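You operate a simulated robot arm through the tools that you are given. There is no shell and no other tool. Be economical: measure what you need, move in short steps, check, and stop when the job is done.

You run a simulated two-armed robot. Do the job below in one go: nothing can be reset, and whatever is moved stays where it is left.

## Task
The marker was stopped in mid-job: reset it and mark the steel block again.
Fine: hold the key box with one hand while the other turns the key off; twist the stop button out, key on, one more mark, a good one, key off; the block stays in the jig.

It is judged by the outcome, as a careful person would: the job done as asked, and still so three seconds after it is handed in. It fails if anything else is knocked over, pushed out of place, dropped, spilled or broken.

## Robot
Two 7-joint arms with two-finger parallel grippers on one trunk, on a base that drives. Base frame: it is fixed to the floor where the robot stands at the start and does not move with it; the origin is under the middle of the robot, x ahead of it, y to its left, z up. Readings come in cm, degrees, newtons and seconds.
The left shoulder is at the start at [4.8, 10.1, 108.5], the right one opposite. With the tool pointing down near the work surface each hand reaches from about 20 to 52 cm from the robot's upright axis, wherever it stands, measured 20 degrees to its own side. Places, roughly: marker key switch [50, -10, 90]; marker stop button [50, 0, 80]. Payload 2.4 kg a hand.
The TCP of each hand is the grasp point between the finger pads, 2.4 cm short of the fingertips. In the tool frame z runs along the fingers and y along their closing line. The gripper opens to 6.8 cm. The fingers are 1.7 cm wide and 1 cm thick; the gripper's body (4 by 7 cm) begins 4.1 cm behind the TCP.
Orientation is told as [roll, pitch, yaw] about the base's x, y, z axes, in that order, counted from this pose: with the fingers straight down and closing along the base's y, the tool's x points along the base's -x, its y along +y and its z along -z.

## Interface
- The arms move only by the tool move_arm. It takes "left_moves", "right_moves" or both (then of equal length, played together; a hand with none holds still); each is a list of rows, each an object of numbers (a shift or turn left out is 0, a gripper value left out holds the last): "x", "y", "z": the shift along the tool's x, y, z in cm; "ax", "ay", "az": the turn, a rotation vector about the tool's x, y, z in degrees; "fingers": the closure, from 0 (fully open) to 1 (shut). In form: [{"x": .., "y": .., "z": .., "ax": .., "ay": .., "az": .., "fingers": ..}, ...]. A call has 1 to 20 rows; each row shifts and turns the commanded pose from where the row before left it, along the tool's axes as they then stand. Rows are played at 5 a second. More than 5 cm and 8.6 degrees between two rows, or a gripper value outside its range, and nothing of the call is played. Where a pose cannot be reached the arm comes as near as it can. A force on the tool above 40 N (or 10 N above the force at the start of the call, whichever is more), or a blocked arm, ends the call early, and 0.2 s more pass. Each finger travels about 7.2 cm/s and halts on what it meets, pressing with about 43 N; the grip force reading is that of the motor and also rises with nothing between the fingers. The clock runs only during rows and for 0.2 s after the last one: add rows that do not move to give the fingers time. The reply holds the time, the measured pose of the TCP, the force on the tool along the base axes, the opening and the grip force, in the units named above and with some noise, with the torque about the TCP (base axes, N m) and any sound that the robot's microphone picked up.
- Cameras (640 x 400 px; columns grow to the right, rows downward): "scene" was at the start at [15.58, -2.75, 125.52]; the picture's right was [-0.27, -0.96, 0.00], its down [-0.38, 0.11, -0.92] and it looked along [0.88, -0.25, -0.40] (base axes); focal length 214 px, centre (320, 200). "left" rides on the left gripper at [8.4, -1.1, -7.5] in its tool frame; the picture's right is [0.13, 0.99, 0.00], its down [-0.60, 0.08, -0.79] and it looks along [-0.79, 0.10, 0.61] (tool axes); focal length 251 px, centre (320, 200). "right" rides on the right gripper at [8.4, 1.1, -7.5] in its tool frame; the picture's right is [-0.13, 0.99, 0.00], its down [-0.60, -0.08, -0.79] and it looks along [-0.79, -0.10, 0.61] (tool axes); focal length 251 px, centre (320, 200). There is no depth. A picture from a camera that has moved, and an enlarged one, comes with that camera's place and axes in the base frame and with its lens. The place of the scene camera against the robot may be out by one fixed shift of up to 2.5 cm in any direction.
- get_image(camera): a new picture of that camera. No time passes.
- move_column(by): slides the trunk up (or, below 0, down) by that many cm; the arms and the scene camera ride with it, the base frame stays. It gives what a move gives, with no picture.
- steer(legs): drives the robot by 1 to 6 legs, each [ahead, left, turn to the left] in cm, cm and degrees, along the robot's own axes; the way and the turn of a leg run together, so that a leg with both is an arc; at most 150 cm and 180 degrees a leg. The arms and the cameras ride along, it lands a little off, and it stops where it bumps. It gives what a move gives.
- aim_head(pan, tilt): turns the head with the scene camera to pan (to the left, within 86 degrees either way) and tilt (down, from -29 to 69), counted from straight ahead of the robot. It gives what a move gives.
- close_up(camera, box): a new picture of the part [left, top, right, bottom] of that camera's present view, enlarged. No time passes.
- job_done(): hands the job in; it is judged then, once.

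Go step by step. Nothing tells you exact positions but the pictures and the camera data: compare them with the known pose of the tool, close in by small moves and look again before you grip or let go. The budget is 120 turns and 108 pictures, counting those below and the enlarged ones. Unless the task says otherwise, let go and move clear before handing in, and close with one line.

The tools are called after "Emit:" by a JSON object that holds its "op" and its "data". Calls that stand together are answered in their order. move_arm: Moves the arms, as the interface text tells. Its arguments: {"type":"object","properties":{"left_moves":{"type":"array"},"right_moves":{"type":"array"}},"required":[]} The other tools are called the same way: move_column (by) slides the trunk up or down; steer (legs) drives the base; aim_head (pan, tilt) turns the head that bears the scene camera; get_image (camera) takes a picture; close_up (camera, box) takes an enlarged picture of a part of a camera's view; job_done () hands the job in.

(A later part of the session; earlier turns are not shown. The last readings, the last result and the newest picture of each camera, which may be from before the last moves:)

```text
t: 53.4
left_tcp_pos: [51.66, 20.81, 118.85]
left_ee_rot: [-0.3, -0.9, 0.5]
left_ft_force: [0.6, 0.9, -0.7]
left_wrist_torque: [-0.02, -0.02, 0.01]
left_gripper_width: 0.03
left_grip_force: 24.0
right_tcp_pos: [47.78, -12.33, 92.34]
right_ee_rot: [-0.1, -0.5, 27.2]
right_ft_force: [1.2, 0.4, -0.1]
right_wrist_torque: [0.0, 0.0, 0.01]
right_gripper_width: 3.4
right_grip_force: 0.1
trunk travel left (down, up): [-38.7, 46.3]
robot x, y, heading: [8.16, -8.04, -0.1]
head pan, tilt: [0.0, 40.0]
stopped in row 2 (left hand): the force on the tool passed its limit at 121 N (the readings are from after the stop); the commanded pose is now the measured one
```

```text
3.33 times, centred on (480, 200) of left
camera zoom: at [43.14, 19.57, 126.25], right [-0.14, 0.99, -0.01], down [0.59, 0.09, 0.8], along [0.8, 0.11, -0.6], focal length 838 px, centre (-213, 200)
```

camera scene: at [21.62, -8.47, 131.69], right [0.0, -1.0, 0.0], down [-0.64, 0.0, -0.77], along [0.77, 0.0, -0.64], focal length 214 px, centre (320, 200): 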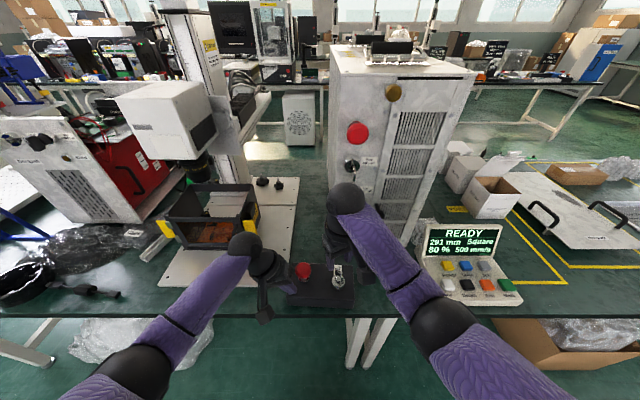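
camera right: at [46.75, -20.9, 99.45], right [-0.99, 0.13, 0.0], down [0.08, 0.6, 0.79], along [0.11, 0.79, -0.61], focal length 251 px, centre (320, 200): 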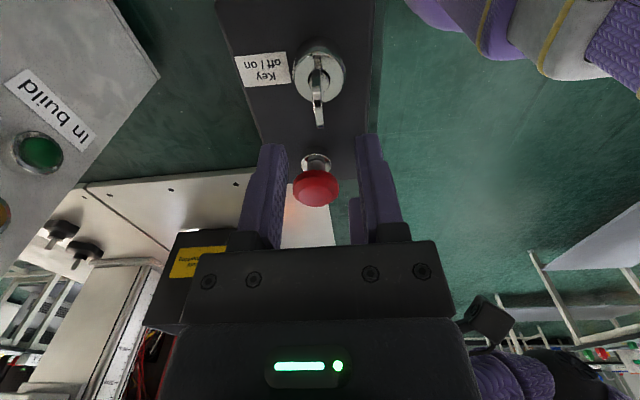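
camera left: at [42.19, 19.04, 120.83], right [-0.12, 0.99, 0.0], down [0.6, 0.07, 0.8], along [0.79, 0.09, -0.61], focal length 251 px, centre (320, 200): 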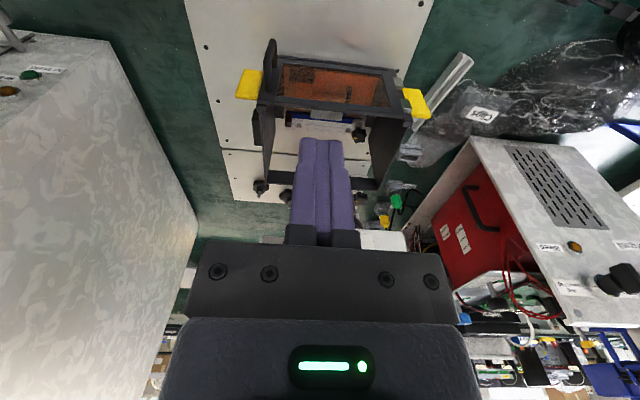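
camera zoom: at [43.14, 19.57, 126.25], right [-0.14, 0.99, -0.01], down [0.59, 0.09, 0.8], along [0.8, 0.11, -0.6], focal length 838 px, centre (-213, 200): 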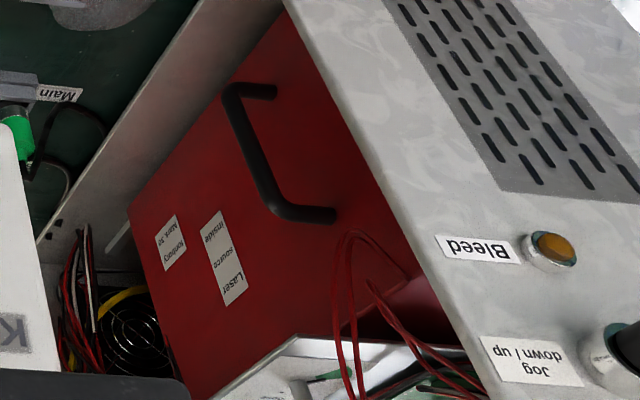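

The left hand met something at the height limit; I'll back down a little. Through the gap the block shows a dark square mark — zooming on it and checking the laser head hasn't moved.

Emit:
{"op": "close_up", "data": {"camera": "left", "box": [305, 60, 355, 100]}}

Emit:
{"op": "get_image", "data": {"camera": "scene"}}

```text
10.00 times, centred on (330, 80) of left
camera zoom: at [43.14, 19.57, 126.25], right [-0.14, 0.99, -0.01], down [0.59, 0.09, 0.8], along [0.8, 0.11, -0.6], focal length 2514 px, centre (220, 1400)
```

zoom: 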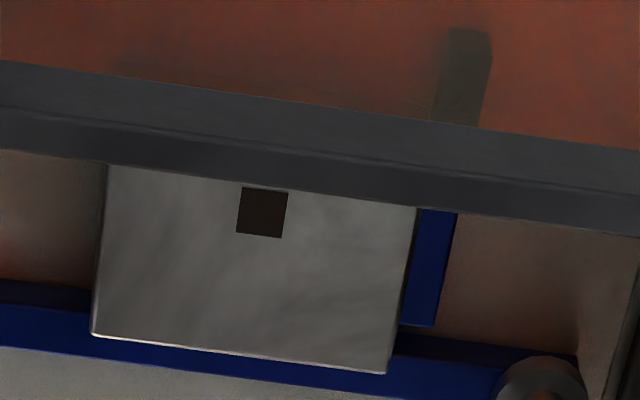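

```text
39 pictures are left
camera scene: at [21.76, -8.34, 131.66], right [0.0, -1.0, 0.0], down [-0.64, 0.0, -0.77], along [0.77, 0.0, -0.64], focal length 214 px, centre (320, 200)
```

scene: 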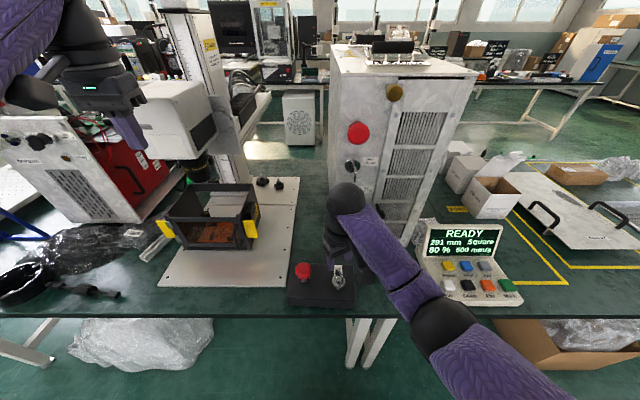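

Emit:
{"op": "close_up", "data": {"camera": "scene", "box": [160, 175, 260, 255]}}

Emit:
{"op": "close_up", "data": {"camera": "scene", "box": [190, 80, 270, 190]}}

```text
5.00 times, centred on (210, 215) of scene
camera zoom: at [21.76, -8.34, 131.66], right [0.0, -1.0, 0.0], down [-0.64, 0.0, -0.77], along [0.77, 0.0, -0.64], focal length 1072 px, centre (870, 125)
```

zoom: 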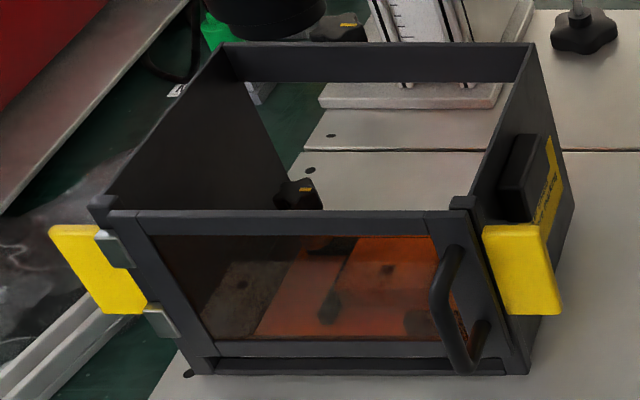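

```text
3.64 times, centred on (230, 135) of scene
camera zoom: at [21.76, -8.34, 131.66], right [0.0, -1.0, 0.0], down [-0.64, 0.0, -0.77], along [0.77, 0.0, -0.64], focal length 780 px, centre (647, 436)
```

zoom: 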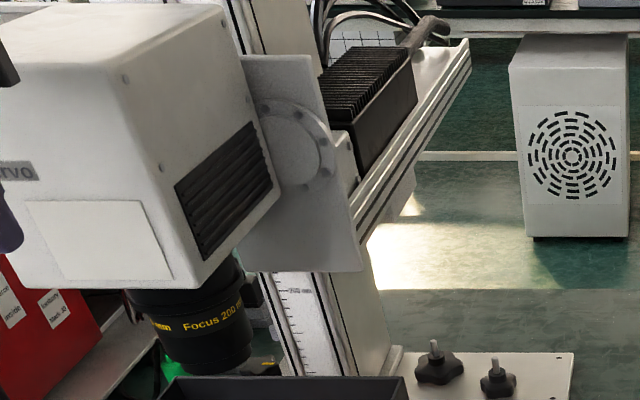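

The lens-to-block distance measures about 200 mm, matching "Focus 200 mm", though roughly. The Aim light may help verify it. I'll pull the hands in and drive right to reach the console.

Emit:
{"op": "move_arm", "data": {"left_moves": [{"x": 1, "z": 1}, {"x": 2.6, "y": -3, "z": 1}, {"x": 2.6, "y": -3, "z": 1}, {"x": 2.6, "y": -3, "z": 1}, {}, {}], "right_moves": [{"z": -3}, {"x": 2, "z": -3}, {"x": 2, "z": -3}, {"az": 8, "fingers": 1}, {"az": 8}, {"az": 8}]}}

Emit:
{"op": "steer", "data": {"legs": [[0, -25, 0]]}}

Emit:
{"op": "aim_head", "data": {"pan": -20, "tilt": 50}}

Emit:
{"op": "get_image", "data": {"camera": "scene"}}

```text
t: 54.8
left_tcp_pos: [43.09, 11.38, 114.89]
left_ee_rot: [-0.3, -0.9, 0.5]
left_ft_force: [0.5, -0.8, 0.0]
left_wrist_torque: [-0.01, 0.02, -0.01]
left_gripper_width: 0.0
left_grip_force: 23.4
right_tcp_pos: [44.1, -14.21, 101.33]
right_ee_rot: [0.1, -0.4, 3.2]
right_ft_force: [-0.3, 0.5, 0.8]
right_wrist_torque: [0.0, 0.03, 0.02]
right_gripper_width: 0.0
right_grip_force: 23.8
trunk travel left (down, up): [-38.7, 46.3]
robot x, y, heading: [7.74, -8.16, 0.1]
head pan, tilt: [0.0, 40.0]
```

```text
t: 56.6
left_tcp_pos: [43.12, -13.0, 114.85]
left_ee_rot: [-0.1, -0.9, 0.6]
left_ft_force: [0.2, 0.2, 0.3]
left_wrist_torque: [0.0, 0.02, 0.0]
left_gripper_width: 0.02
left_grip_force: 23.6
right_tcp_pos: [44.22, -38.86, 101.29]
right_ee_rot: [0.1, -0.4, 3.3]
right_ft_force: [-0.1, 0.6, -0.2]
right_wrist_torque: [0.01, 0.05, 0.02]
right_gripper_width: 0.01
right_grip_force: 23.7
trunk travel left (down, up): [-38.7, 46.3]
robot x, y, heading: [7.9, -32.84, -0.0]
head pan, tilt: [0.0, 40.0]
```

```text
t: 57.5
left_tcp_pos: [43.1, -12.93, 114.97]
left_ee_rot: [-0.3, -0.9, 0.5]
left_ft_force: [0.0, 0.4, 0.9]
left_wrist_torque: [-0.01, -0.01, 0.02]
left_gripper_width: 0.02
left_grip_force: 22.8
right_tcp_pos: [44.19, -38.87, 101.31]
right_ee_rot: [0.1, -0.4, 3.3]
right_ft_force: [-0.6, 0.6, 0.5]
right_wrist_torque: [0.0, 0.0, 0.0]
right_gripper_width: 0.04
right_grip_force: 23.7
trunk travel left (down, up): [-38.7, 46.3]
robot x, y, heading: [7.99, -32.81, 0.2]
head pan, tilt: [-20.0, 50.0]
```

```text
36 pictures are left
camera scene: at [20.53, -35.55, 130.25], right [-0.34, -0.94, 0.0], down [-0.72, 0.26, -0.64], along [0.6, -0.22, -0.77], focal length 214 px, centre (320, 200)
```

scene: 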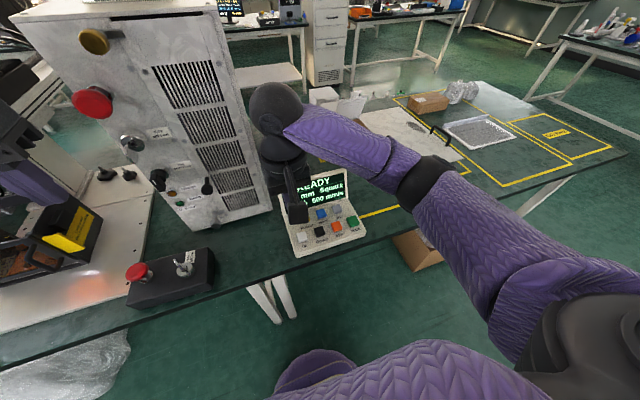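

Emit:
{"op": "get_image", "data": {"camera": "right"}}

Emit:
{"op": "close_up", "data": {"camera": "scene", "box": [270, 160, 380, 260]}}

```text
35 pictures are left
camera right: at [35.74, -38.24, 108.76], right [0.07, 1.0, 0.0], down [0.6, -0.05, 0.8], along [0.8, -0.06, -0.6], focal length 251 px, centre (320, 200)
```

right: 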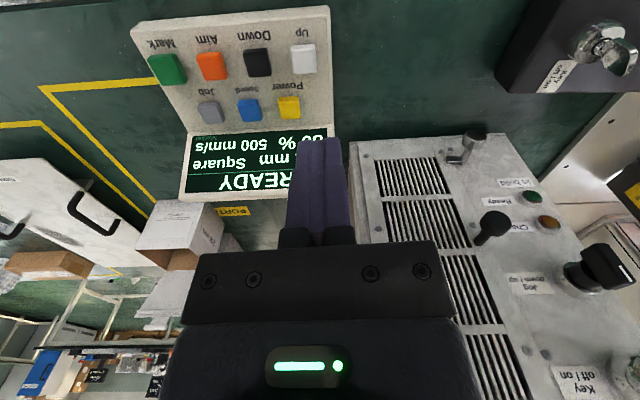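

```text
4.00 times, centred on (325, 210) of scene
camera zoom: at [20.53, -35.55, 130.25], right [-0.34, -0.94, 0.0], down [-0.72, 0.26, -0.64], along [0.6, -0.22, -0.77], focal length 858 px, centre (300, 160)
```

zoom: 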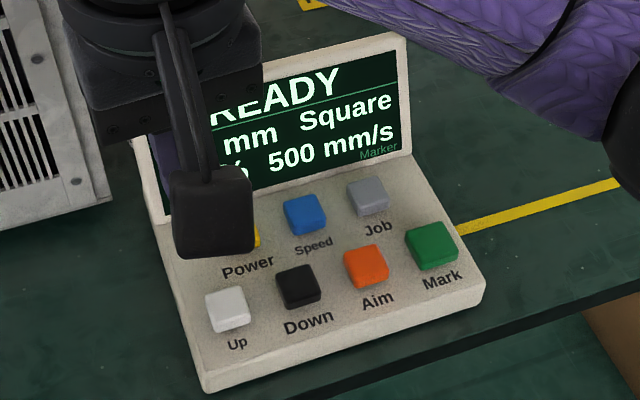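

Aim button is near [48.5, -51.3, ~79.5]. I'll hover above it with the closed right fingers.

Emit:
{"op": "move_arm", "data": {"right_moves": [{"x": -1.2, "y": -3.1, "z": 0.5}, {"x": -1.2, "y": -3.1, "z": 0.5}, {"x": -1.2, "y": -3.1, "z": 0.5}, {"x": -1.2, "y": -3.1, "z": 0.5}, {"az": 3.2, "z": 3.2}, {"z": 3.2}, {"z": 3.2}, {"z": 3.0}, {}]}}

Emit:
{"op": "get_image", "data": {"camera": "right"}}

Emit:
{"op": "close_up", "data": {"camera": "scene", "box": [270, 160, 380, 260]}}

```text
t: 59.5
left_tcp_pos: [43.15, -12.97, 115.0]
left_ee_rot: [-0.3, -0.9, 0.5]
left_ft_force: [0.3, -0.4, 0.6]
left_wrist_torque: [-0.02, 0.01, 0.02]
left_gripper_width: 0.0
left_grip_force: 23.8
right_tcp_pos: [49.74, -50.85, 86.75]
right_ee_rot: [0.2, -0.4, 0.2]
right_ft_force: [-0.6, 0.0, -0.3]
right_wrist_torque: [0.01, 0.02, 0.0]
right_gripper_width: 0.01
right_grip_force: 23.2
trunk travel left (down, up): [-38.7, 46.3]
robot x, y, heading: [8.06, -33.02, 0.2]
head pan, tilt: [-20.0, 50.0]
```

```text
33 pictures are left
camera right: at [41.31, -49.86, 94.24], right [0.13, 0.99, 0.0], down [0.6, -0.08, 0.8], along [0.79, -0.1, -0.6], focal length 251 px, centre (320, 200)
```

right: 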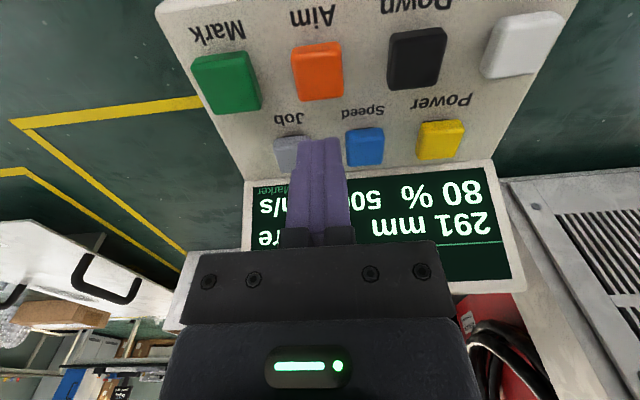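

```text
4.00 times, centred on (325, 210) of scene
camera zoom: at [20.53, -35.56, 130.25], right [-0.34, -0.94, 0.0], down [-0.72, 0.26, -0.64], along [0.6, -0.22, -0.77], focal length 858 px, centre (300, 160)
```

zoom: 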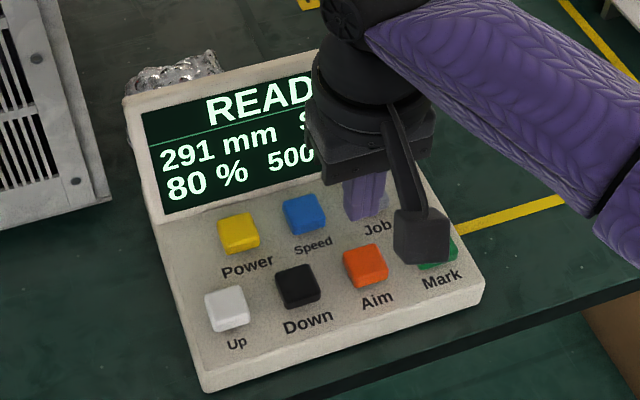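

Aim is ~1.9 cm nearer than my fingertip. I shift back and lower to just above it.

Emit:
{"op": "move_arm", "data": {"right_moves": [{"x": 1.9}, {"z": 1.6}, {"z": 1.2}, {}]}}

Emit:
{"op": "close_up", "data": {"camera": "scene", "box": [270, 160, 380, 260]}}

```text
t: 60.5
left_tcp_pos: [43.21, -13.08, 114.87]
left_ee_rot: [-0.3, -0.9, 0.4]
left_ft_force: [0.1, 0.7, 0.4]
left_wrist_torque: [0.02, -0.04, -0.02]
left_gripper_width: 0.0
left_grip_force: 23.6
right_tcp_pos: [48.07, -50.91, 83.99]
right_ee_rot: [0.2, -0.4, 0.2]
right_ft_force: [0.2, 0.5, 0.2]
right_wrist_torque: [0.02, 0.01, -0.01]
right_gripper_width: 0.03
right_grip_force: 24.1
trunk travel left (down, up): [-38.7, 46.3]
robot x, y, heading: [7.89, -32.82, -0.1]
head pan, tilt: [-20.0, 50.0]
```

```text
4.00 times, centred on (325, 210) of scene
camera zoom: at [20.52, -35.56, 130.25], right [-0.34, -0.94, 0.0], down [-0.72, 0.26, -0.64], along [0.6, -0.22, -0.77], focal length 858 px, centre (300, 160)
```

zoom: 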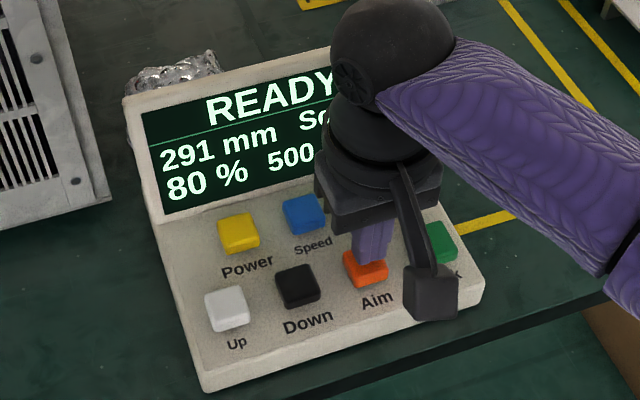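

Emit:
{"op": "move_arm", "data": {"right_moves": [{"x": 0.4, "z": 0.5}, {"z": 0.3}, {"z": 0.3}, {}]}}

```text
t: 61.5
left_tcp_pos: [43.12, -13.0, 114.95]
left_ee_rot: [-0.4, -1.1, 0.5]
left_ft_force: [0.2, 0.5, -0.3]
left_wrist_torque: [0.02, 0.0, 0.02]
left_gripper_width: 0.02
left_grip_force: 23.5
right_tcp_pos: [47.58, -50.91, 82.92]
right_ee_rot: [0.1, -0.6, 0.2]
right_ft_force: [1.4, -1.4, 16.3]
right_wrist_torque: [-0.06, 0.04, 0.05]
right_gripper_width: 0.0
right_grip_force: 23.2
trunk travel left (down, up): [-38.7, 46.3]
robot x, y, heading: [8.04, -32.63, -0.1]
head pan, tilt: [-20.0, 50.0]
heard: click
```

A click was heard. I lift off and look at the screen and at the block.

Emit:
{"op": "move_arm", "data": {"right_moves": [{"z": -1}, {"z": -1.5}]}}

Emit:
{"op": "close_up", "data": {"camera": "scene", "box": [270, 160, 380, 260]}}

Emit:
{"op": "get_image", "data": {"camera": "left"}}

```text
t: 62.1
left_tcp_pos: [43.21, -13.0, 114.91]
left_ee_rot: [-0.3, -1.0, 0.5]
left_ft_force: [-0.2, 0.0, 1.0]
left_wrist_torque: [0.03, 0.0, 0.01]
left_gripper_width: 0.0
left_grip_force: 23.2
right_tcp_pos: [47.44, -50.96, 85.39]
right_ee_rot: [0.1, -0.2, 0.0]
right_ft_force: [0.4, 0.7, -0.7]
right_wrist_torque: [0.01, 0.0, 0.01]
right_gripper_width: 0.01
right_grip_force: 24.1
trunk travel left (down, up): [-38.7, 46.3]
robot x, y, heading: [8.09, -32.63, 0.0]
head pan, tilt: [-20.0, 50.0]
```

```text
4.00 times, centred on (325, 210) of scene
camera zoom: at [20.53, -35.56, 130.24], right [-0.34, -0.94, 0.0], down [-0.72, 0.26, -0.64], along [0.6, -0.22, -0.77], focal length 858 px, centre (300, 160)
```

zoom: 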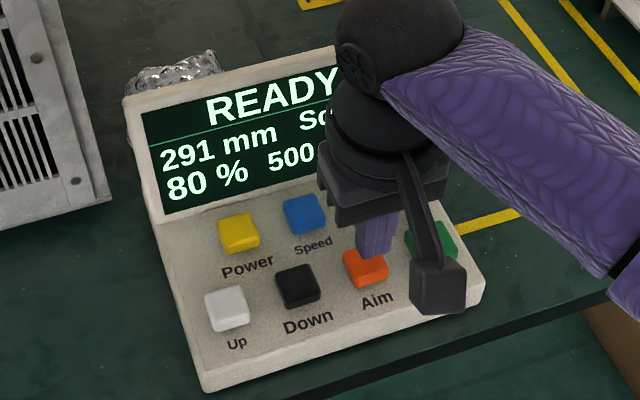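

```text
29 pictures are left
camera left: at [34.59, -14.14, 122.22], right [-0.14, 0.99, -0.01], down [0.59, 0.09, 0.8], along [0.8, 0.11, -0.6], focal length 251 px, centre (320, 200)
```

left: 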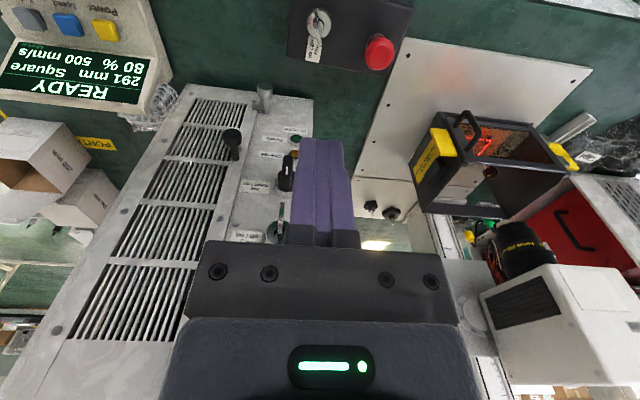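

A red aiming pattern is now visible in the enclosure. I'll enlarge it.

Emit:
{"op": "close_up", "data": {"camera": "left", "box": [440, 110, 530, 170]}}

Emit:
{"op": "close_up", "data": {"camera": "left", "box": [440, 200, 560, 300]}}

```text
6.67 times, centred on (485, 140) of left
camera zoom: at [34.59, -14.14, 122.22], right [-0.14, 0.99, -0.01], down [0.59, 0.09, 0.8], along [0.8, 0.11, -0.6], focal length 1676 px, centre (-780, 600)
```

zoom: 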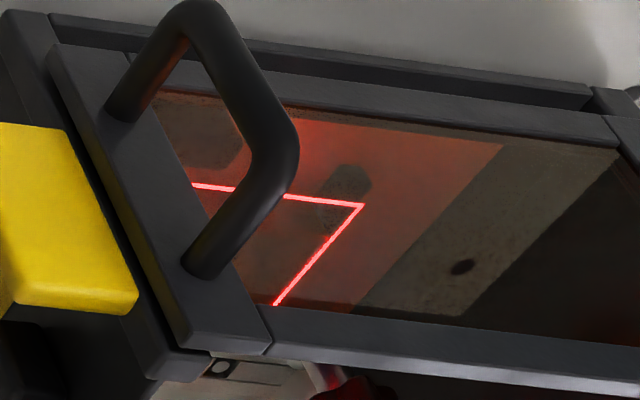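

```text
4.00 times, centred on (500, 250) of left
camera zoom: at [34.59, -14.14, 122.22], right [-0.14, 0.99, -0.01], down [0.59, 0.09, 0.8], along [0.8, 0.11, -0.6], focal length 1006 px, centre (-400, 0)
```

zoom: 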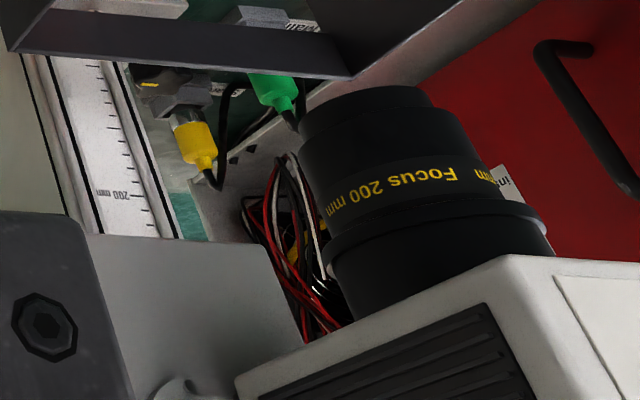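

The Aim frame shows, and the scale reads height above the plate. To check focus I'll measure lens and block heights with the left camera, so I lift the right hand and drive back left.

Emit:
{"op": "move_arm", "data": {"right_moves": [{"z": -4}, {"z": -4}, {"z": -4}, {"z": -3, "x": 2}]}}

Emit:
{"op": "steer", "data": {"legs": [[0, 22, 0]]}}

Emit:
{"op": "move_arm", "data": {"left_moves": [{"x": -1, "y": 0.5, "z": 3.4}, {"x": -1, "y": 0.5, "z": 3.4}, {"x": -1, "y": 0.5, "z": 3.4}, {"y": 0.5, "z": 3.4}, {"y": 0.5, "z": 3.4}, {"y": 0.5, "z": 3.4}]}}

Emit:
{"op": "get_image", "data": {"camera": "left"}}

```text
t: 63.1
left_tcp_pos: [43.03, -13.0, 114.93]
left_ee_rot: [-0.3, -0.9, 0.4]
left_ft_force: [-0.1, -1.1, 0.0]
left_wrist_torque: [-0.02, -0.05, 0.01]
left_gripper_width: 0.0
left_grip_force: 23.3
right_tcp_pos: [45.36, -51.0, 100.59]
right_ee_rot: [0.2, -0.4, 0.0]
right_ft_force: [-0.4, -0.7, 0.1]
right_wrist_torque: [0.01, 0.02, 0.01]
right_gripper_width: 0.0
right_grip_force: 23.6
trunk travel left (down, up): [-38.7, 46.3]
robot x, y, heading: [8.08, -32.66, 0.0]
head pan, tilt: [-20.0, 50.0]
```

```text
t: 64.8
left_tcp_pos: [43.24, 8.89, 114.86]
left_ee_rot: [-0.3, -0.8, 0.1]
left_ft_force: [-0.1, 0.1, 0.1]
left_wrist_torque: [-0.05, -0.04, 0.01]
left_gripper_width: 0.0
left_grip_force: 23.9
right_tcp_pos: [45.32, -29.29, 100.57]
right_ee_rot: [0.1, -0.5, -0.4]
right_ft_force: [-0.3, 0.0, 0.0]
right_wrist_torque: [0.0, -0.03, -0.02]
right_gripper_width: 0.0
right_grip_force: 23.7
trunk travel left (down, up): [-38.7, 46.3]
robot x, y, heading: [8.38, -10.83, -0.2]
head pan, tilt: [-20.0, 50.0]
```

```text
t: 66.2
left_tcp_pos: [46.49, 11.69, 94.48]
left_ee_rot: [-0.2, -1.0, 0.0]
left_ft_force: [-0.6, 0.4, 0.9]
left_wrist_torque: [-0.03, 0.0, 0.04]
left_gripper_width: 0.0
left_grip_force: 23.4
right_tcp_pos: [45.34, -29.26, 100.42]
right_ee_rot: [0.1, -0.5, -0.4]
right_ft_force: [0.5, -0.5, -0.6]
right_wrist_torque: [0.03, -0.01, 0.0]
right_gripper_width: 0.0
right_grip_force: 24.0
trunk travel left (down, up): [-38.7, 46.3]
robot x, y, heading: [8.34, -10.98, -0.3]
head pan, tilt: [-20.0, 50.0]
```

```text
26 pictures are left
camera left: at [37.93, 10.64, 101.85], right [-0.13, 0.99, -0.01], down [0.59, 0.08, 0.8], along [0.8, 0.1, -0.6], focal length 251 px, centre (320, 200)
```

left: 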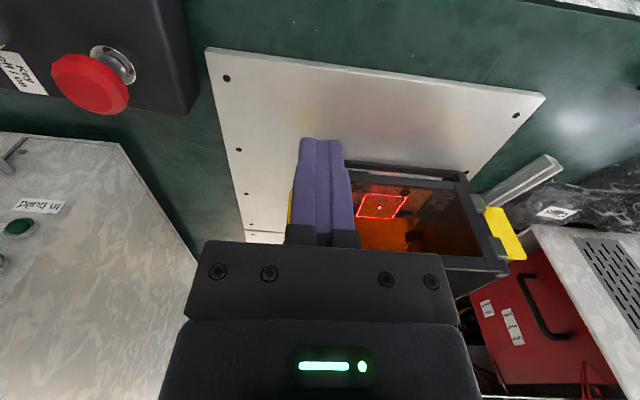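

Emit:
{"op": "close_up", "data": {"camera": "left", "box": [340, 170, 430, 240]}}

```text
5.71 times, centred on (385, 205) of left
camera zoom: at [37.93, 10.64, 101.85], right [-0.13, 0.99, -0.01], down [0.59, 0.08, 0.8], along [0.8, 0.1, -0.6], focal length 1437 px, centre (-51, 171)
```

zoom: 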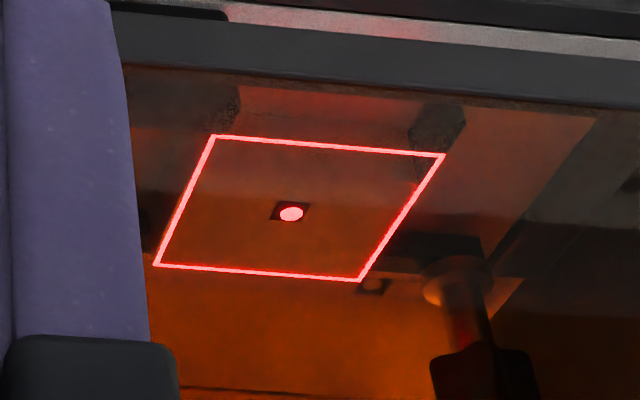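

Lens bottom (z≈99.8) to block top (z≈79.8) is 200 mm, and the red dot sits at the centre of the aim frame on the block: it's in focus, with the door closed. I'll go back to the console to press Mark.

Emit:
{"op": "move_arm", "data": {"left_moves": [{"z": -4}, {"z": -4}, {"z": -4, "x": 1}, {"x": 2, "y": -3}]}}

Emit:
{"op": "steer", "data": {"legs": [[0, -25, 0]]}}

Emit:
{"op": "get_image", "data": {"camera": "right"}}

```text
t: 67.2
left_tcp_pos: [43.32, 8.79, 106.57]
left_ee_rot: [-0.2, -0.9, 0.1]
left_ft_force: [0.0, 0.7, -1.1]
left_wrist_torque: [0.01, 0.0, -0.01]
left_gripper_width: 0.0
left_grip_force: 23.4
right_tcp_pos: [45.34, -29.27, 100.49]
right_ee_rot: [0.1, -0.4, -0.4]
right_ft_force: [0.8, -0.1, 0.2]
right_wrist_torque: [0.0, -0.01, 0.02]
right_gripper_width: 0.0
right_grip_force: 23.7
trunk travel left (down, up): [-38.7, 46.3]
robot x, y, heading: [7.79, -10.96, -0.1]
head pan, tilt: [-20.0, 50.0]
```

```text
t: 69.0
left_tcp_pos: [43.2, -16.52, 106.46]
left_ee_rot: [-0.1, -0.9, -0.1]
left_ft_force: [0.1, 0.5, 0.1]
left_wrist_torque: [0.01, 0.01, -0.01]
left_gripper_width: 0.0
left_grip_force: 23.5
right_tcp_pos: [44.97, -54.72, 100.51]
right_ee_rot: [0.1, -0.4, -0.6]
right_ft_force: [-0.4, -0.3, -0.5]
right_wrist_torque: [0.03, -0.01, -0.01]
right_gripper_width: 0.0
right_grip_force: 24.1
trunk travel left (down, up): [-38.7, 46.3]
robot x, y, heading: [7.65, -35.76, -0.7]
head pan, tilt: [-20.0, 50.0]
```

```text
24 pictures are left
camera right: at [36.69, -53.57, 107.9], right [0.14, 0.99, 0.0], down [0.6, -0.09, 0.8], along [0.79, -0.11, -0.6], focal length 251 px, centre (320, 200)
```

right: 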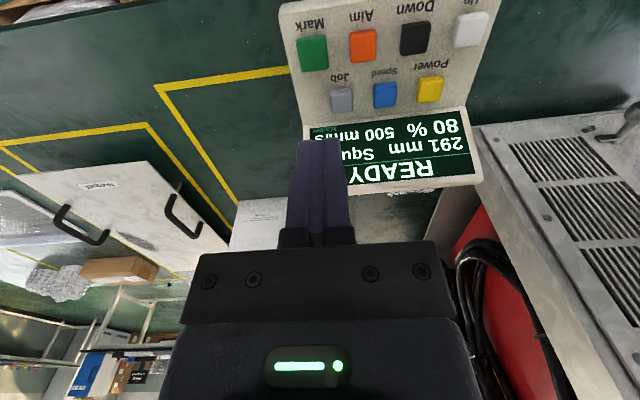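

Emit:
{"op": "move_arm", "data": {"right_moves": [{"x": -0.68, "y": -0.27, "z": 4}, {"x": -0.68, "y": -0.27, "z": 4}, {"x": -0.68, "y": -0.27, "z": 4}, {"x": -0.68, "y": -0.27, "z": 4}, {}]}}

Emit:
{"op": "get_image", "data": {"camera": "right"}}

Emit:
{"op": "close_up", "data": {"camera": "scene", "box": [270, 150, 380, 250]}}

```text
t: 70.2
left_tcp_pos: [43.18, -16.54, 106.49]
left_ee_rot: [-0.2, -0.9, -0.1]
left_ft_force: [-0.7, -0.1, 0.8]
left_wrist_torque: [0.03, 0.0, -0.01]
left_gripper_width: 0.01
left_grip_force: 23.9
right_tcp_pos: [47.85, -55.94, 84.81]
right_ee_rot: [0.1, -0.5, -0.6]
right_ft_force: [-0.3, -0.2, -0.3]
right_wrist_torque: [0.0, 0.0, 0.0]
right_gripper_width: 0.0
right_grip_force: 23.7
trunk travel left (down, up): [-38.7, 46.3]
robot x, y, heading: [8.02, -35.97, -0.7]
head pan, tilt: [-20.0, 50.0]
```

```text
23 pictures are left
camera right: at [39.47, -54.81, 92.1], right [0.14, 0.99, 0.0], down [0.6, -0.09, 0.8], along [0.79, -0.11, -0.6], focal length 251 px, centre (320, 200)
```

right: 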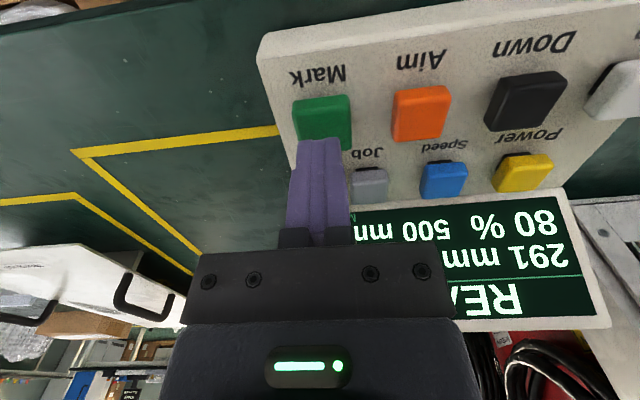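

```text
4.00 times, centred on (325, 200) of scene
camera zoom: at [20.37, -38.9, 130.25], right [-0.35, -0.94, 0.0], down [-0.72, 0.27, -0.64], along [0.6, -0.23, -0.77], focal length 858 px, centre (300, 200)
```

zoom: 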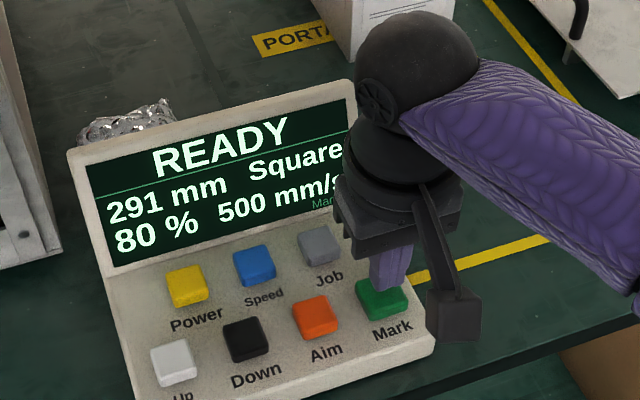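

Emit:
{"op": "move_arm", "data": {"right_moves": [{"x": 0.2, "z": 1.0}, {"z": 0.4}, {"z": 0.3}, {}]}}

```text
t: 71.2
left_tcp_pos: [43.0, -16.52, 106.54]
left_ee_rot: [-0.2, -1.0, -0.1]
left_ft_force: [-0.4, 0.2, 0.6]
left_wrist_torque: [0.02, -0.03, -0.02]
left_gripper_width: 0.0
left_grip_force: 23.4
right_tcp_pos: [47.75, -55.92, 82.99]
right_ee_rot: [0.1, -0.7, -0.5]
right_ft_force: [2.4, -6.5, 16.6]
right_wrist_torque: [-0.15, 0.02, 0.03]
right_gripper_width: 0.0
right_grip_force: 23.6
trunk travel left (down, up): [-38.7, 46.3]
robot x, y, heading: [8.37, -36.29, -0.5]
head pan, tilt: [-20.0, 50.0]
heard: click
```

Click heard on Mark. I lift off and read the screen.

Emit:
{"op": "move_arm", "data": {"right_moves": [{"z": -1}, {"z": -2}, {"z": -3}]}}

Emit:
{"op": "close_up", "data": {"camera": "scene", "box": [270, 150, 380, 250]}}

Emit:
{"op": "get_image", "data": {"camera": "left"}}

```text
t: 72.0
left_tcp_pos: [43.18, -16.61, 106.57]
left_ee_rot: [-0.2, -0.9, -0.1]
left_ft_force: [-0.3, 1.1, 0.5]
left_wrist_torque: [0.03, 0.0, 0.01]
left_gripper_width: 0.01
left_grip_force: 23.7
right_tcp_pos: [47.71, -55.68, 88.78]
right_ee_rot: [0.1, -0.4, -0.5]
right_ft_force: [-0.5, -0.1, -0.2]
right_wrist_torque: [0.01, -0.02, -0.04]
right_gripper_width: 0.0
right_grip_force: 23.8
trunk travel left (down, up): [-38.7, 46.3]
robot x, y, heading: [7.92, -35.93, -0.6]
head pan, tilt: [-20.0, 50.0]
```

```text
4.00 times, centred on (325, 200) of scene
camera zoom: at [20.36, -38.88, 130.25], right [-0.35, -0.94, 0.0], down [-0.72, 0.27, -0.64], along [0.6, -0.23, -0.77], focal length 858 px, centre (300, 200)
```

zoom: 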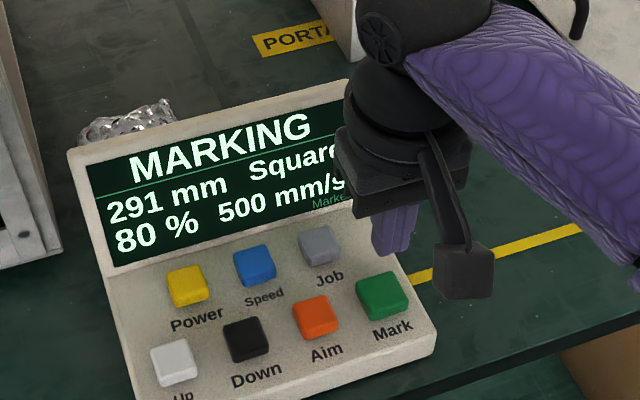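

```text
20 pictures are left
camera left: at [34.68, -17.6, 113.87], right [-0.13, 0.99, -0.01], down [0.59, 0.08, 0.8], along [0.8, 0.1, -0.6], focal length 251 px, centre (320, 200)
```

left: 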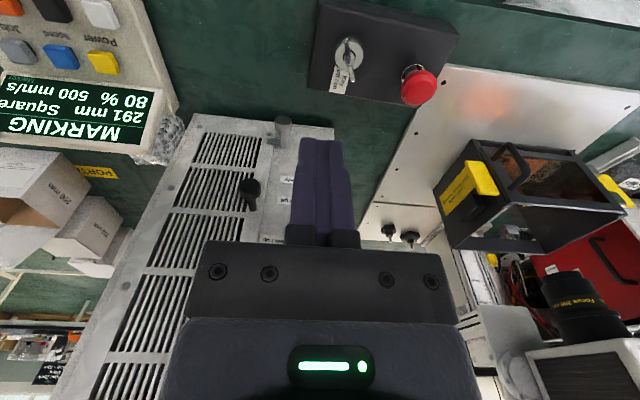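

The screen says MARKING. I raise the right hand and wait for it to finish without driving.

Emit:
{"op": "move_arm", "data": {"right_moves": [{"z": -4}, {"z": -4}, {"z": -4}, {}, {}, {}, {}, {}, {}, {}, {}, {}, {}, {}, {}, {}, {}, {}, {}, {}]}}

Emit:
{"op": "close_up", "data": {"camera": "scene", "box": [270, 150, 380, 250]}}

```text
t: 76.2
left_tcp_pos: [43.14, -16.55, 106.61]
left_ee_rot: [-0.3, -0.8, -0.1]
left_ft_force: [0.5, 1.0, 0.2]
left_wrist_torque: [-0.01, 0.04, 0.04]
left_gripper_width: 0.02
left_grip_force: 23.1
right_tcp_pos: [47.72, -55.97, 101.01]
right_ee_rot: [0.2, -0.4, -0.6]
right_ft_force: [0.3, -0.4, -1.2]
right_wrist_torque: [0.01, 0.0, 0.03]
right_gripper_width: 0.01
right_grip_force: 23.3
trunk travel left (down, up): [-38.7, 46.3]
robot x, y, heading: [8.02, -35.93, -0.5]
head pan, tilt: [-20.0, 50.0]
```

```text
4.00 times, centred on (325, 200) of scene
camera zoom: at [20.37, -38.9, 130.25], right [-0.35, -0.94, 0.0], down [-0.72, 0.27, -0.64], along [0.6, -0.23, -0.77], focal length 858 px, centre (300, 200)
```

zoom: 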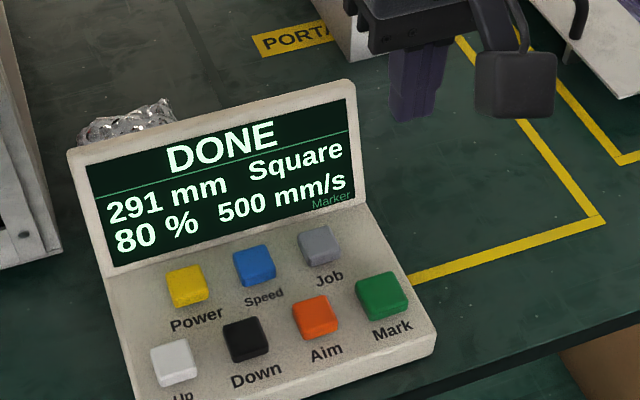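

The screen says DONE. I drive back in front of the key box to switch the key off, held as before.

Emit:
{"op": "steer", "data": {"legs": [[0, 27.8, 0.5]]}}

Emit:
{"op": "aim_head", "data": {"pan": 0, "tilt": 45}}

Emit:
{"op": "move_arm", "data": {"left_moves": [{"ax": 8.3}, {"ax": 8.3}, {"ax": 8.3}], "right_moves": [{"y": 3, "fingers": 0.5}, {"y": 3}, {"y": 3}]}}

Emit:
{"op": "get_image", "data": {"camera": "scene"}}

Emit:
{"op": "close_up", "data": {"camera": "right", "box": [240, 0, 560, 200]}}

```text
t: 78.1
left_tcp_pos: [43.27, 11.37, 106.48]
left_ee_rot: [-0.3, -0.9, 0.4]
left_ft_force: [-0.2, 0.5, 0.3]
left_wrist_torque: [-0.04, 0.01, -0.04]
left_gripper_width: 0.01
left_grip_force: 23.7
right_tcp_pos: [47.91, -27.92, 101.01]
right_ee_rot: [0.2, -0.4, 0.0]
right_ft_force: [0.0, 0.1, 0.1]
right_wrist_torque: [0.03, 0.0, -0.02]
right_gripper_width: 0.01
right_grip_force: 23.9
trunk travel left (down, up): [-38.7, 46.3]
robot x, y, heading: [8.0, -7.92, 0.0]
head pan, tilt: [-20.0, 50.0]
```

```text
t: 79.0
left_tcp_pos: [43.1, 11.42, 106.59]
left_ee_rot: [-0.3, -1.0, 0.4]
left_ft_force: [0.2, 0.0, -1.0]
left_wrist_torque: [0.03, 0.05, -0.01]
left_gripper_width: 0.03
left_grip_force: 23.8
right_tcp_pos: [47.9, -27.89, 101.0]
right_ee_rot: [0.1, -0.4, 0.0]
right_ft_force: [-0.4, 0.0, 1.2]
right_wrist_torque: [-0.03, 0.01, -0.01]
right_gripper_width: 0.0
right_grip_force: 23.5
trunk travel left (down, up): [-38.7, 46.3]
robot x, y, heading: [8.25, -8.75, 0.1]
head pan, tilt: [0.0, 45.0]
```

```text
t: 79.8
left_tcp_pos: [43.23, 11.45, 106.47]
left_ee_rot: [-25.3, -1.1, 0.5]
left_ft_force: [0.1, 0.2, -0.6]
left_wrist_torque: [0.01, 0.01, 0.05]
left_gripper_width: 0.02
left_grip_force: 23.1
right_tcp_pos: [47.88, -18.76, 101.03]
right_ee_rot: [0.2, -0.4, 0.1]
right_ft_force: [0.0, -0.6, 0.1]
right_wrist_torque: [0.01, -0.01, 0.0]
right_gripper_width: 3.37
right_grip_force: 0.1
trunk travel left (down, up): [-38.7, 46.3]
robot x, y, heading: [8.15, -8.41, 0.1]
head pan, tilt: [0.0, 45.0]
```

```text
18 pictures are left
camera scene: at [21.42, -8.51, 130.94], right [0.0, -1.0, 0.0], down [-0.71, 0.0, -0.71], along [0.71, 0.0, -0.71], focal length 214 px, centre (320, 200)
```

scene: 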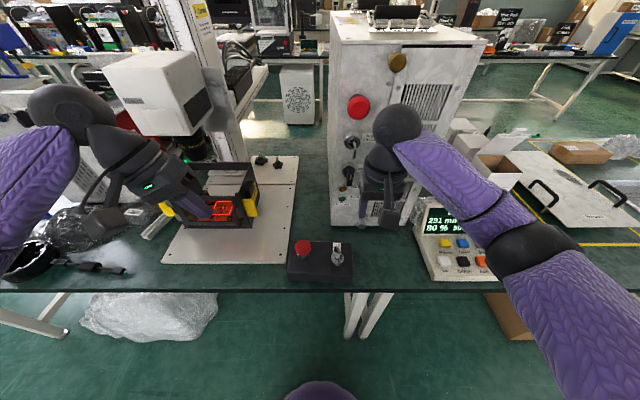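

```text
2.00 times, centred on (400, 100) of right
camera zoom: at [39.48, -17.8, 108.45], right [0.13, 0.99, 0.0], down [0.6, -0.08, 0.8], along [0.79, -0.1, -0.6], focal length 503 px, centre (160, 400)
```

zoom: 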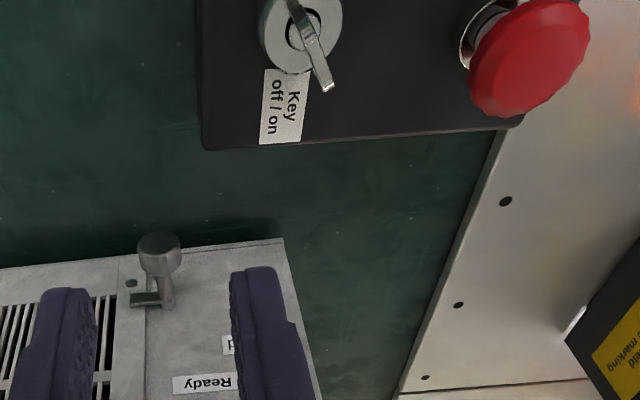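

Emit:
{"op": "move_arm", "data": {"left_moves": [{"x": -0.4, "y": -0.39, "z": 3.84}, {"x": -0.4, "y": -0.39, "z": 3.84}, {"x": -0.4, "y": -0.39, "z": 3.84}, {"x": -0.4, "y": -0.39, "z": 3.84}, {"x": -0.4, "y": -0.39, "z": 3.84}, {"x": -0.4, "y": -0.39, "z": 3.84}, {}], "right_moves": [{"y": 2.1, "z": 3}, {"y": 2.1, "z": 3}, {"y": 2.1, "z": 3}, {"az": -6.8}, {"az": -6.8}, {"az": -6.8}, {"az": -6.8}]}}

Emit:
{"op": "get_image", "data": {"camera": "right"}}

Emit:
{"op": "close_up", "data": {"camera": "left", "box": [120, 0, 440, 200]}}

```text
t: 81.3
left_tcp_pos: [46.19, -0.45, 86.68]
left_ee_rot: [-25.1, -1.0, 0.4]
left_ft_force: [0.6, 0.8, -0.3]
left_wrist_torque: [-0.01, -0.02, -0.02]
left_gripper_width: 0.0
left_grip_force: 23.8
right_tcp_pos: [48.01, -12.68, 91.97]
right_ee_rot: [-0.2, -0.4, 27.3]
right_ft_force: [0.5, 0.7, 1.2]
right_wrist_torque: [0.01, 0.01, 0.01]
right_gripper_width: 3.38
right_grip_force: 0.0
trunk travel left (down, up): [-38.7, 46.3]
robot x, y, heading: [7.88, -8.25, 0.2]
head pan, tilt: [0.0, 45.0]
```

```text
16 pictures are left
camera right: at [40.03, -15.56, 99.41], right [-0.34, 0.94, 0.0], down [0.57, 0.21, 0.8], along [0.75, 0.27, -0.6], focal length 251 px, centre (320, 200)
```

right: 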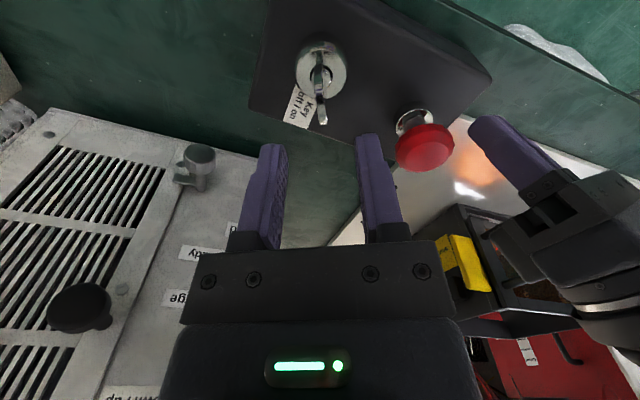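

```text
2.00 times, centred on (280, 100) of left
camera zoom: at [37.64, 1.62, 93.81], right [-0.13, 0.9, -0.42], down [0.59, 0.41, 0.69], along [0.8, -0.16, -0.58], focal length 503 px, centre (400, 400)
```

zoom: 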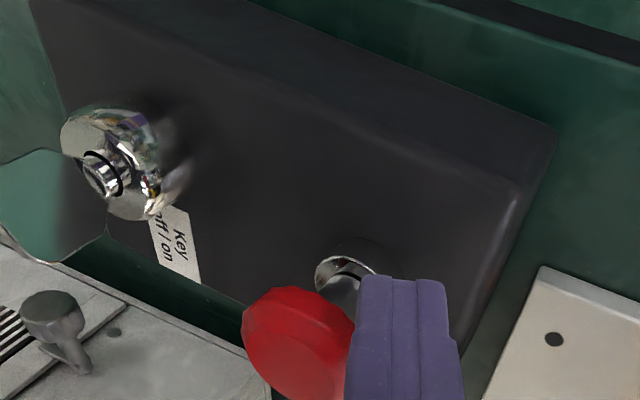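

Emit:
{"op": "move_arm", "data": {"left_moves": [{"x": 0.6, "y": 0.54, "z": 1.4}, {"y": 0.54, "z": 1.4}, {"y": 0.08, "z": 0.18}, {}, {}], "right_moves": [{"z": 1.9}, {"z": 1.9}, {"z": 1.8}, {}, {}]}}

```text
t: 82.5
left_tcp_pos: [45.35, -0.84, 83.59]
left_ee_rot: [-25.2, -1.1, 0.4]
left_ft_force: [1.0, 2.5, 17.7]
left_wrist_torque: [0.06, 0.07, -0.04]
left_gripper_width: 0.0
left_grip_force: 23.7
right_tcp_pos: [47.99, -12.56, 86.3]
right_ee_rot: [-0.1, -0.5, 27.1]
right_ft_force: [-0.2, -0.6, -0.3]
right_wrist_torque: [-0.02, 0.04, -0.01]
right_gripper_width: 3.4
right_grip_force: 0.2
trunk travel left (down, up): [-38.7, 46.3]
robot x, y, heading: [7.79, -8.13, 0.1]
head pan, tilt: [0.0, 45.0]
```

The left hand holds the box with ~18 N; now grip the key and turn it off.

Emit:
{"op": "move_arm", "data": {"right_moves": [{"fingers": 1}, {}, {}, {}]}}

Emit:
{"op": "move_arm", "data": {"right_moves": [{"az": -5}, {"az": -5}, {"az": -5}, {"az": -5}, {}]}}

```text
t: 83.5
left_tcp_pos: [45.27, -0.67, 83.55]
left_ee_rot: [-25.3, -1.2, 0.4]
left_ft_force: [7.0, -2.3, 21.1]
left_wrist_torque: [-0.06, -0.04, 0.04]
left_gripper_width: 0.01
left_grip_force: 23.5
right_tcp_pos: [47.97, -12.51, 86.26]
right_ee_rot: [-0.2, -0.5, 27.2]
right_ft_force: [-5.1, 8.1, 0.2]
right_wrist_torque: [0.24, -0.01, -0.03]
right_gripper_width: 0.6
right_grip_force: 28.7
trunk travel left (down, up): [-38.7, 46.3]
robot x, y, heading: [8.11, -8.27, 0.0]
head pan, tilt: [0.0, 45.0]
```

```text
t: 84.8
left_tcp_pos: [45.34, -0.63, 83.51]
left_ee_rot: [-25.3, -1.0, 0.4]
left_ft_force: [5.7, -16.2, 27.6]
left_wrist_torque: [-0.47, -0.05, 0.05]
left_gripper_width: 0.01
left_grip_force: 23.5
right_tcp_pos: [47.9, -12.53, 86.45]
right_ee_rot: [-0.1, -0.5, 47.2]
right_ft_force: [-11.1, 29.5, 0.7]
right_wrist_torque: [0.33, 0.38, -0.1]
right_gripper_width: 0.63
right_grip_force: 28.3
trunk travel left (down, up): [-38.7, 46.3]
robot x, y, heading: [8.3, -8.62, 0.1]
head pan, tilt: [0.0, 45.0]
```

Emit:
{"op": "move_arm", "data": {"right_moves": [{"x": -0.08, "y": 0.13, "az": -4}, {"az": -5}, {"az": -5}, {"az": -5}, {}]}}

```text
t: 86.0
left_tcp_pos: [45.44, -0.58, 83.66]
left_ee_rot: [-25.2, -1.0, 0.4]
left_ft_force: [4.8, -7.0, 31.4]
left_wrist_torque: [-0.24, 0.01, 0.05]
left_gripper_width: 0.0
left_grip_force: 23.9
right_tcp_pos: [47.87, -12.4, 86.5]
right_ee_rot: [-0.4, -0.1, 66.2]
right_ft_force: [-10.6, 14.7, -0.1]
right_wrist_torque: [0.3, 0.5, -0.05]
right_gripper_width: 0.62
right_grip_force: 28.3
trunk travel left (down, up): [-38.7, 46.3]
robot x, y, heading: [8.01, -8.2, -0.2]
head pan, tilt: [0.0, 45.0]
```

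Emit:
{"op": "move_arm", "data": {"right_moves": [{"y": 0.06, "az": -5}, {"az": -5}, {"az": -5}, {"az": -5}, {"az": -5}, {}]}}

```text
t: 87.3
left_tcp_pos: [45.44, -0.58, 83.48]
left_ee_rot: [-25.2, -1.0, 0.4]
left_ft_force: [-4.3, -0.4, 39.6]
left_wrist_torque: [-0.07, 0.24, -0.02]
left_gripper_width: 0.01
left_grip_force: 23.5
right_tcp_pos: [47.86, -12.42, 86.44]
right_ee_rot: [-0.5, 0.0, 91.1]
right_ft_force: [2.5, 8.2, 0.6]
right_wrist_torque: [-0.11, 0.43, -0.51]
right_gripper_width: 0.66
right_grip_force: 29.1
trunk travel left (down, up): [-38.7, 46.3]
robot x, y, heading: [8.0, -8.4, -0.1]
head pan, tilt: [0.0, 45.0]
```

The off stop is felt (−0.51 N m at 91°). I release the key and lift only a little, then check key and screen.

Emit:
{"op": "move_arm", "data": {"left_moves": [{"y": -0.03, "z": -0.07}, {}, {}, {}, {}, {}], "right_moves": [{"az": 1.5}, {"fingers": 0.5}, {}, {}, {"z": -2.5}, {"z": -2.5}]}}

Emit:
{"op": "get_image", "data": {"camera": "scene"}}

Emit:
{"op": "get_image", "data": {"camera": "right"}}

```text
t: 88.8
left_tcp_pos: [45.36, -0.62, 83.44]
left_ee_rot: [-25.1, -0.9, 0.4]
left_ft_force: [1.8, 2.2, 15.4]
left_wrist_torque: [0.07, 0.06, 0.02]
left_gripper_width: 0.01
left_grip_force: 23.9
right_tcp_pos: [47.94, -12.45, 91.53]
right_ee_rot: [-0.4, -0.1, 89.7]
right_ft_force: [-0.6, 0.2, 0.0]
right_wrist_torque: [0.01, -0.02, 0.0]
right_gripper_width: 3.39
right_grip_force: 0.0
trunk travel left (down, up): [-38.7, 46.3]
robot x, y, heading: [7.73, -8.23, -0.2]
head pan, tilt: [0.0, 45.0]
```

```text
14 pictures are left
camera scene: at [21.35, -8.52, 130.94], right [0.0, -1.0, 0.0], down [-0.71, 0.0, -0.71], along [0.71, 0.0, -0.71], focal length 214 px, centre (320, 200)
```

scene: 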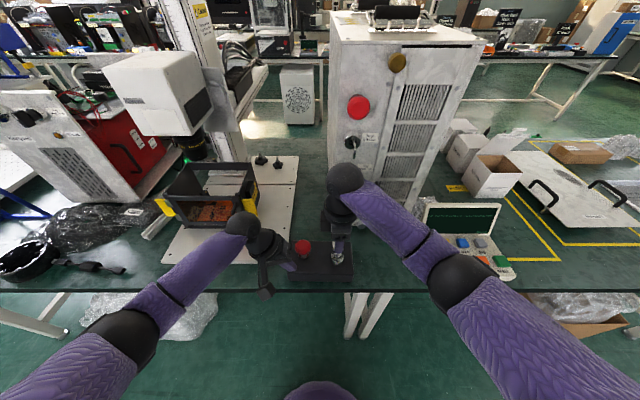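

```text
13 pictures are left
camera right: at [46.69, -20.9, 98.93], right [-0.99, 0.14, -0.01], down [0.08, 0.6, 0.79], along [0.11, 0.79, -0.61], focal length 251 px, centre (320, 200)
```

right: 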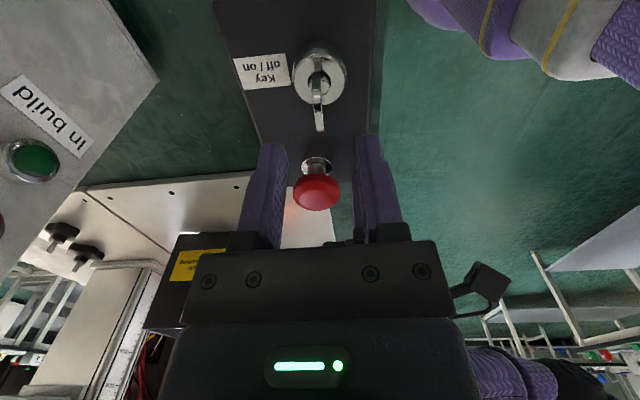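

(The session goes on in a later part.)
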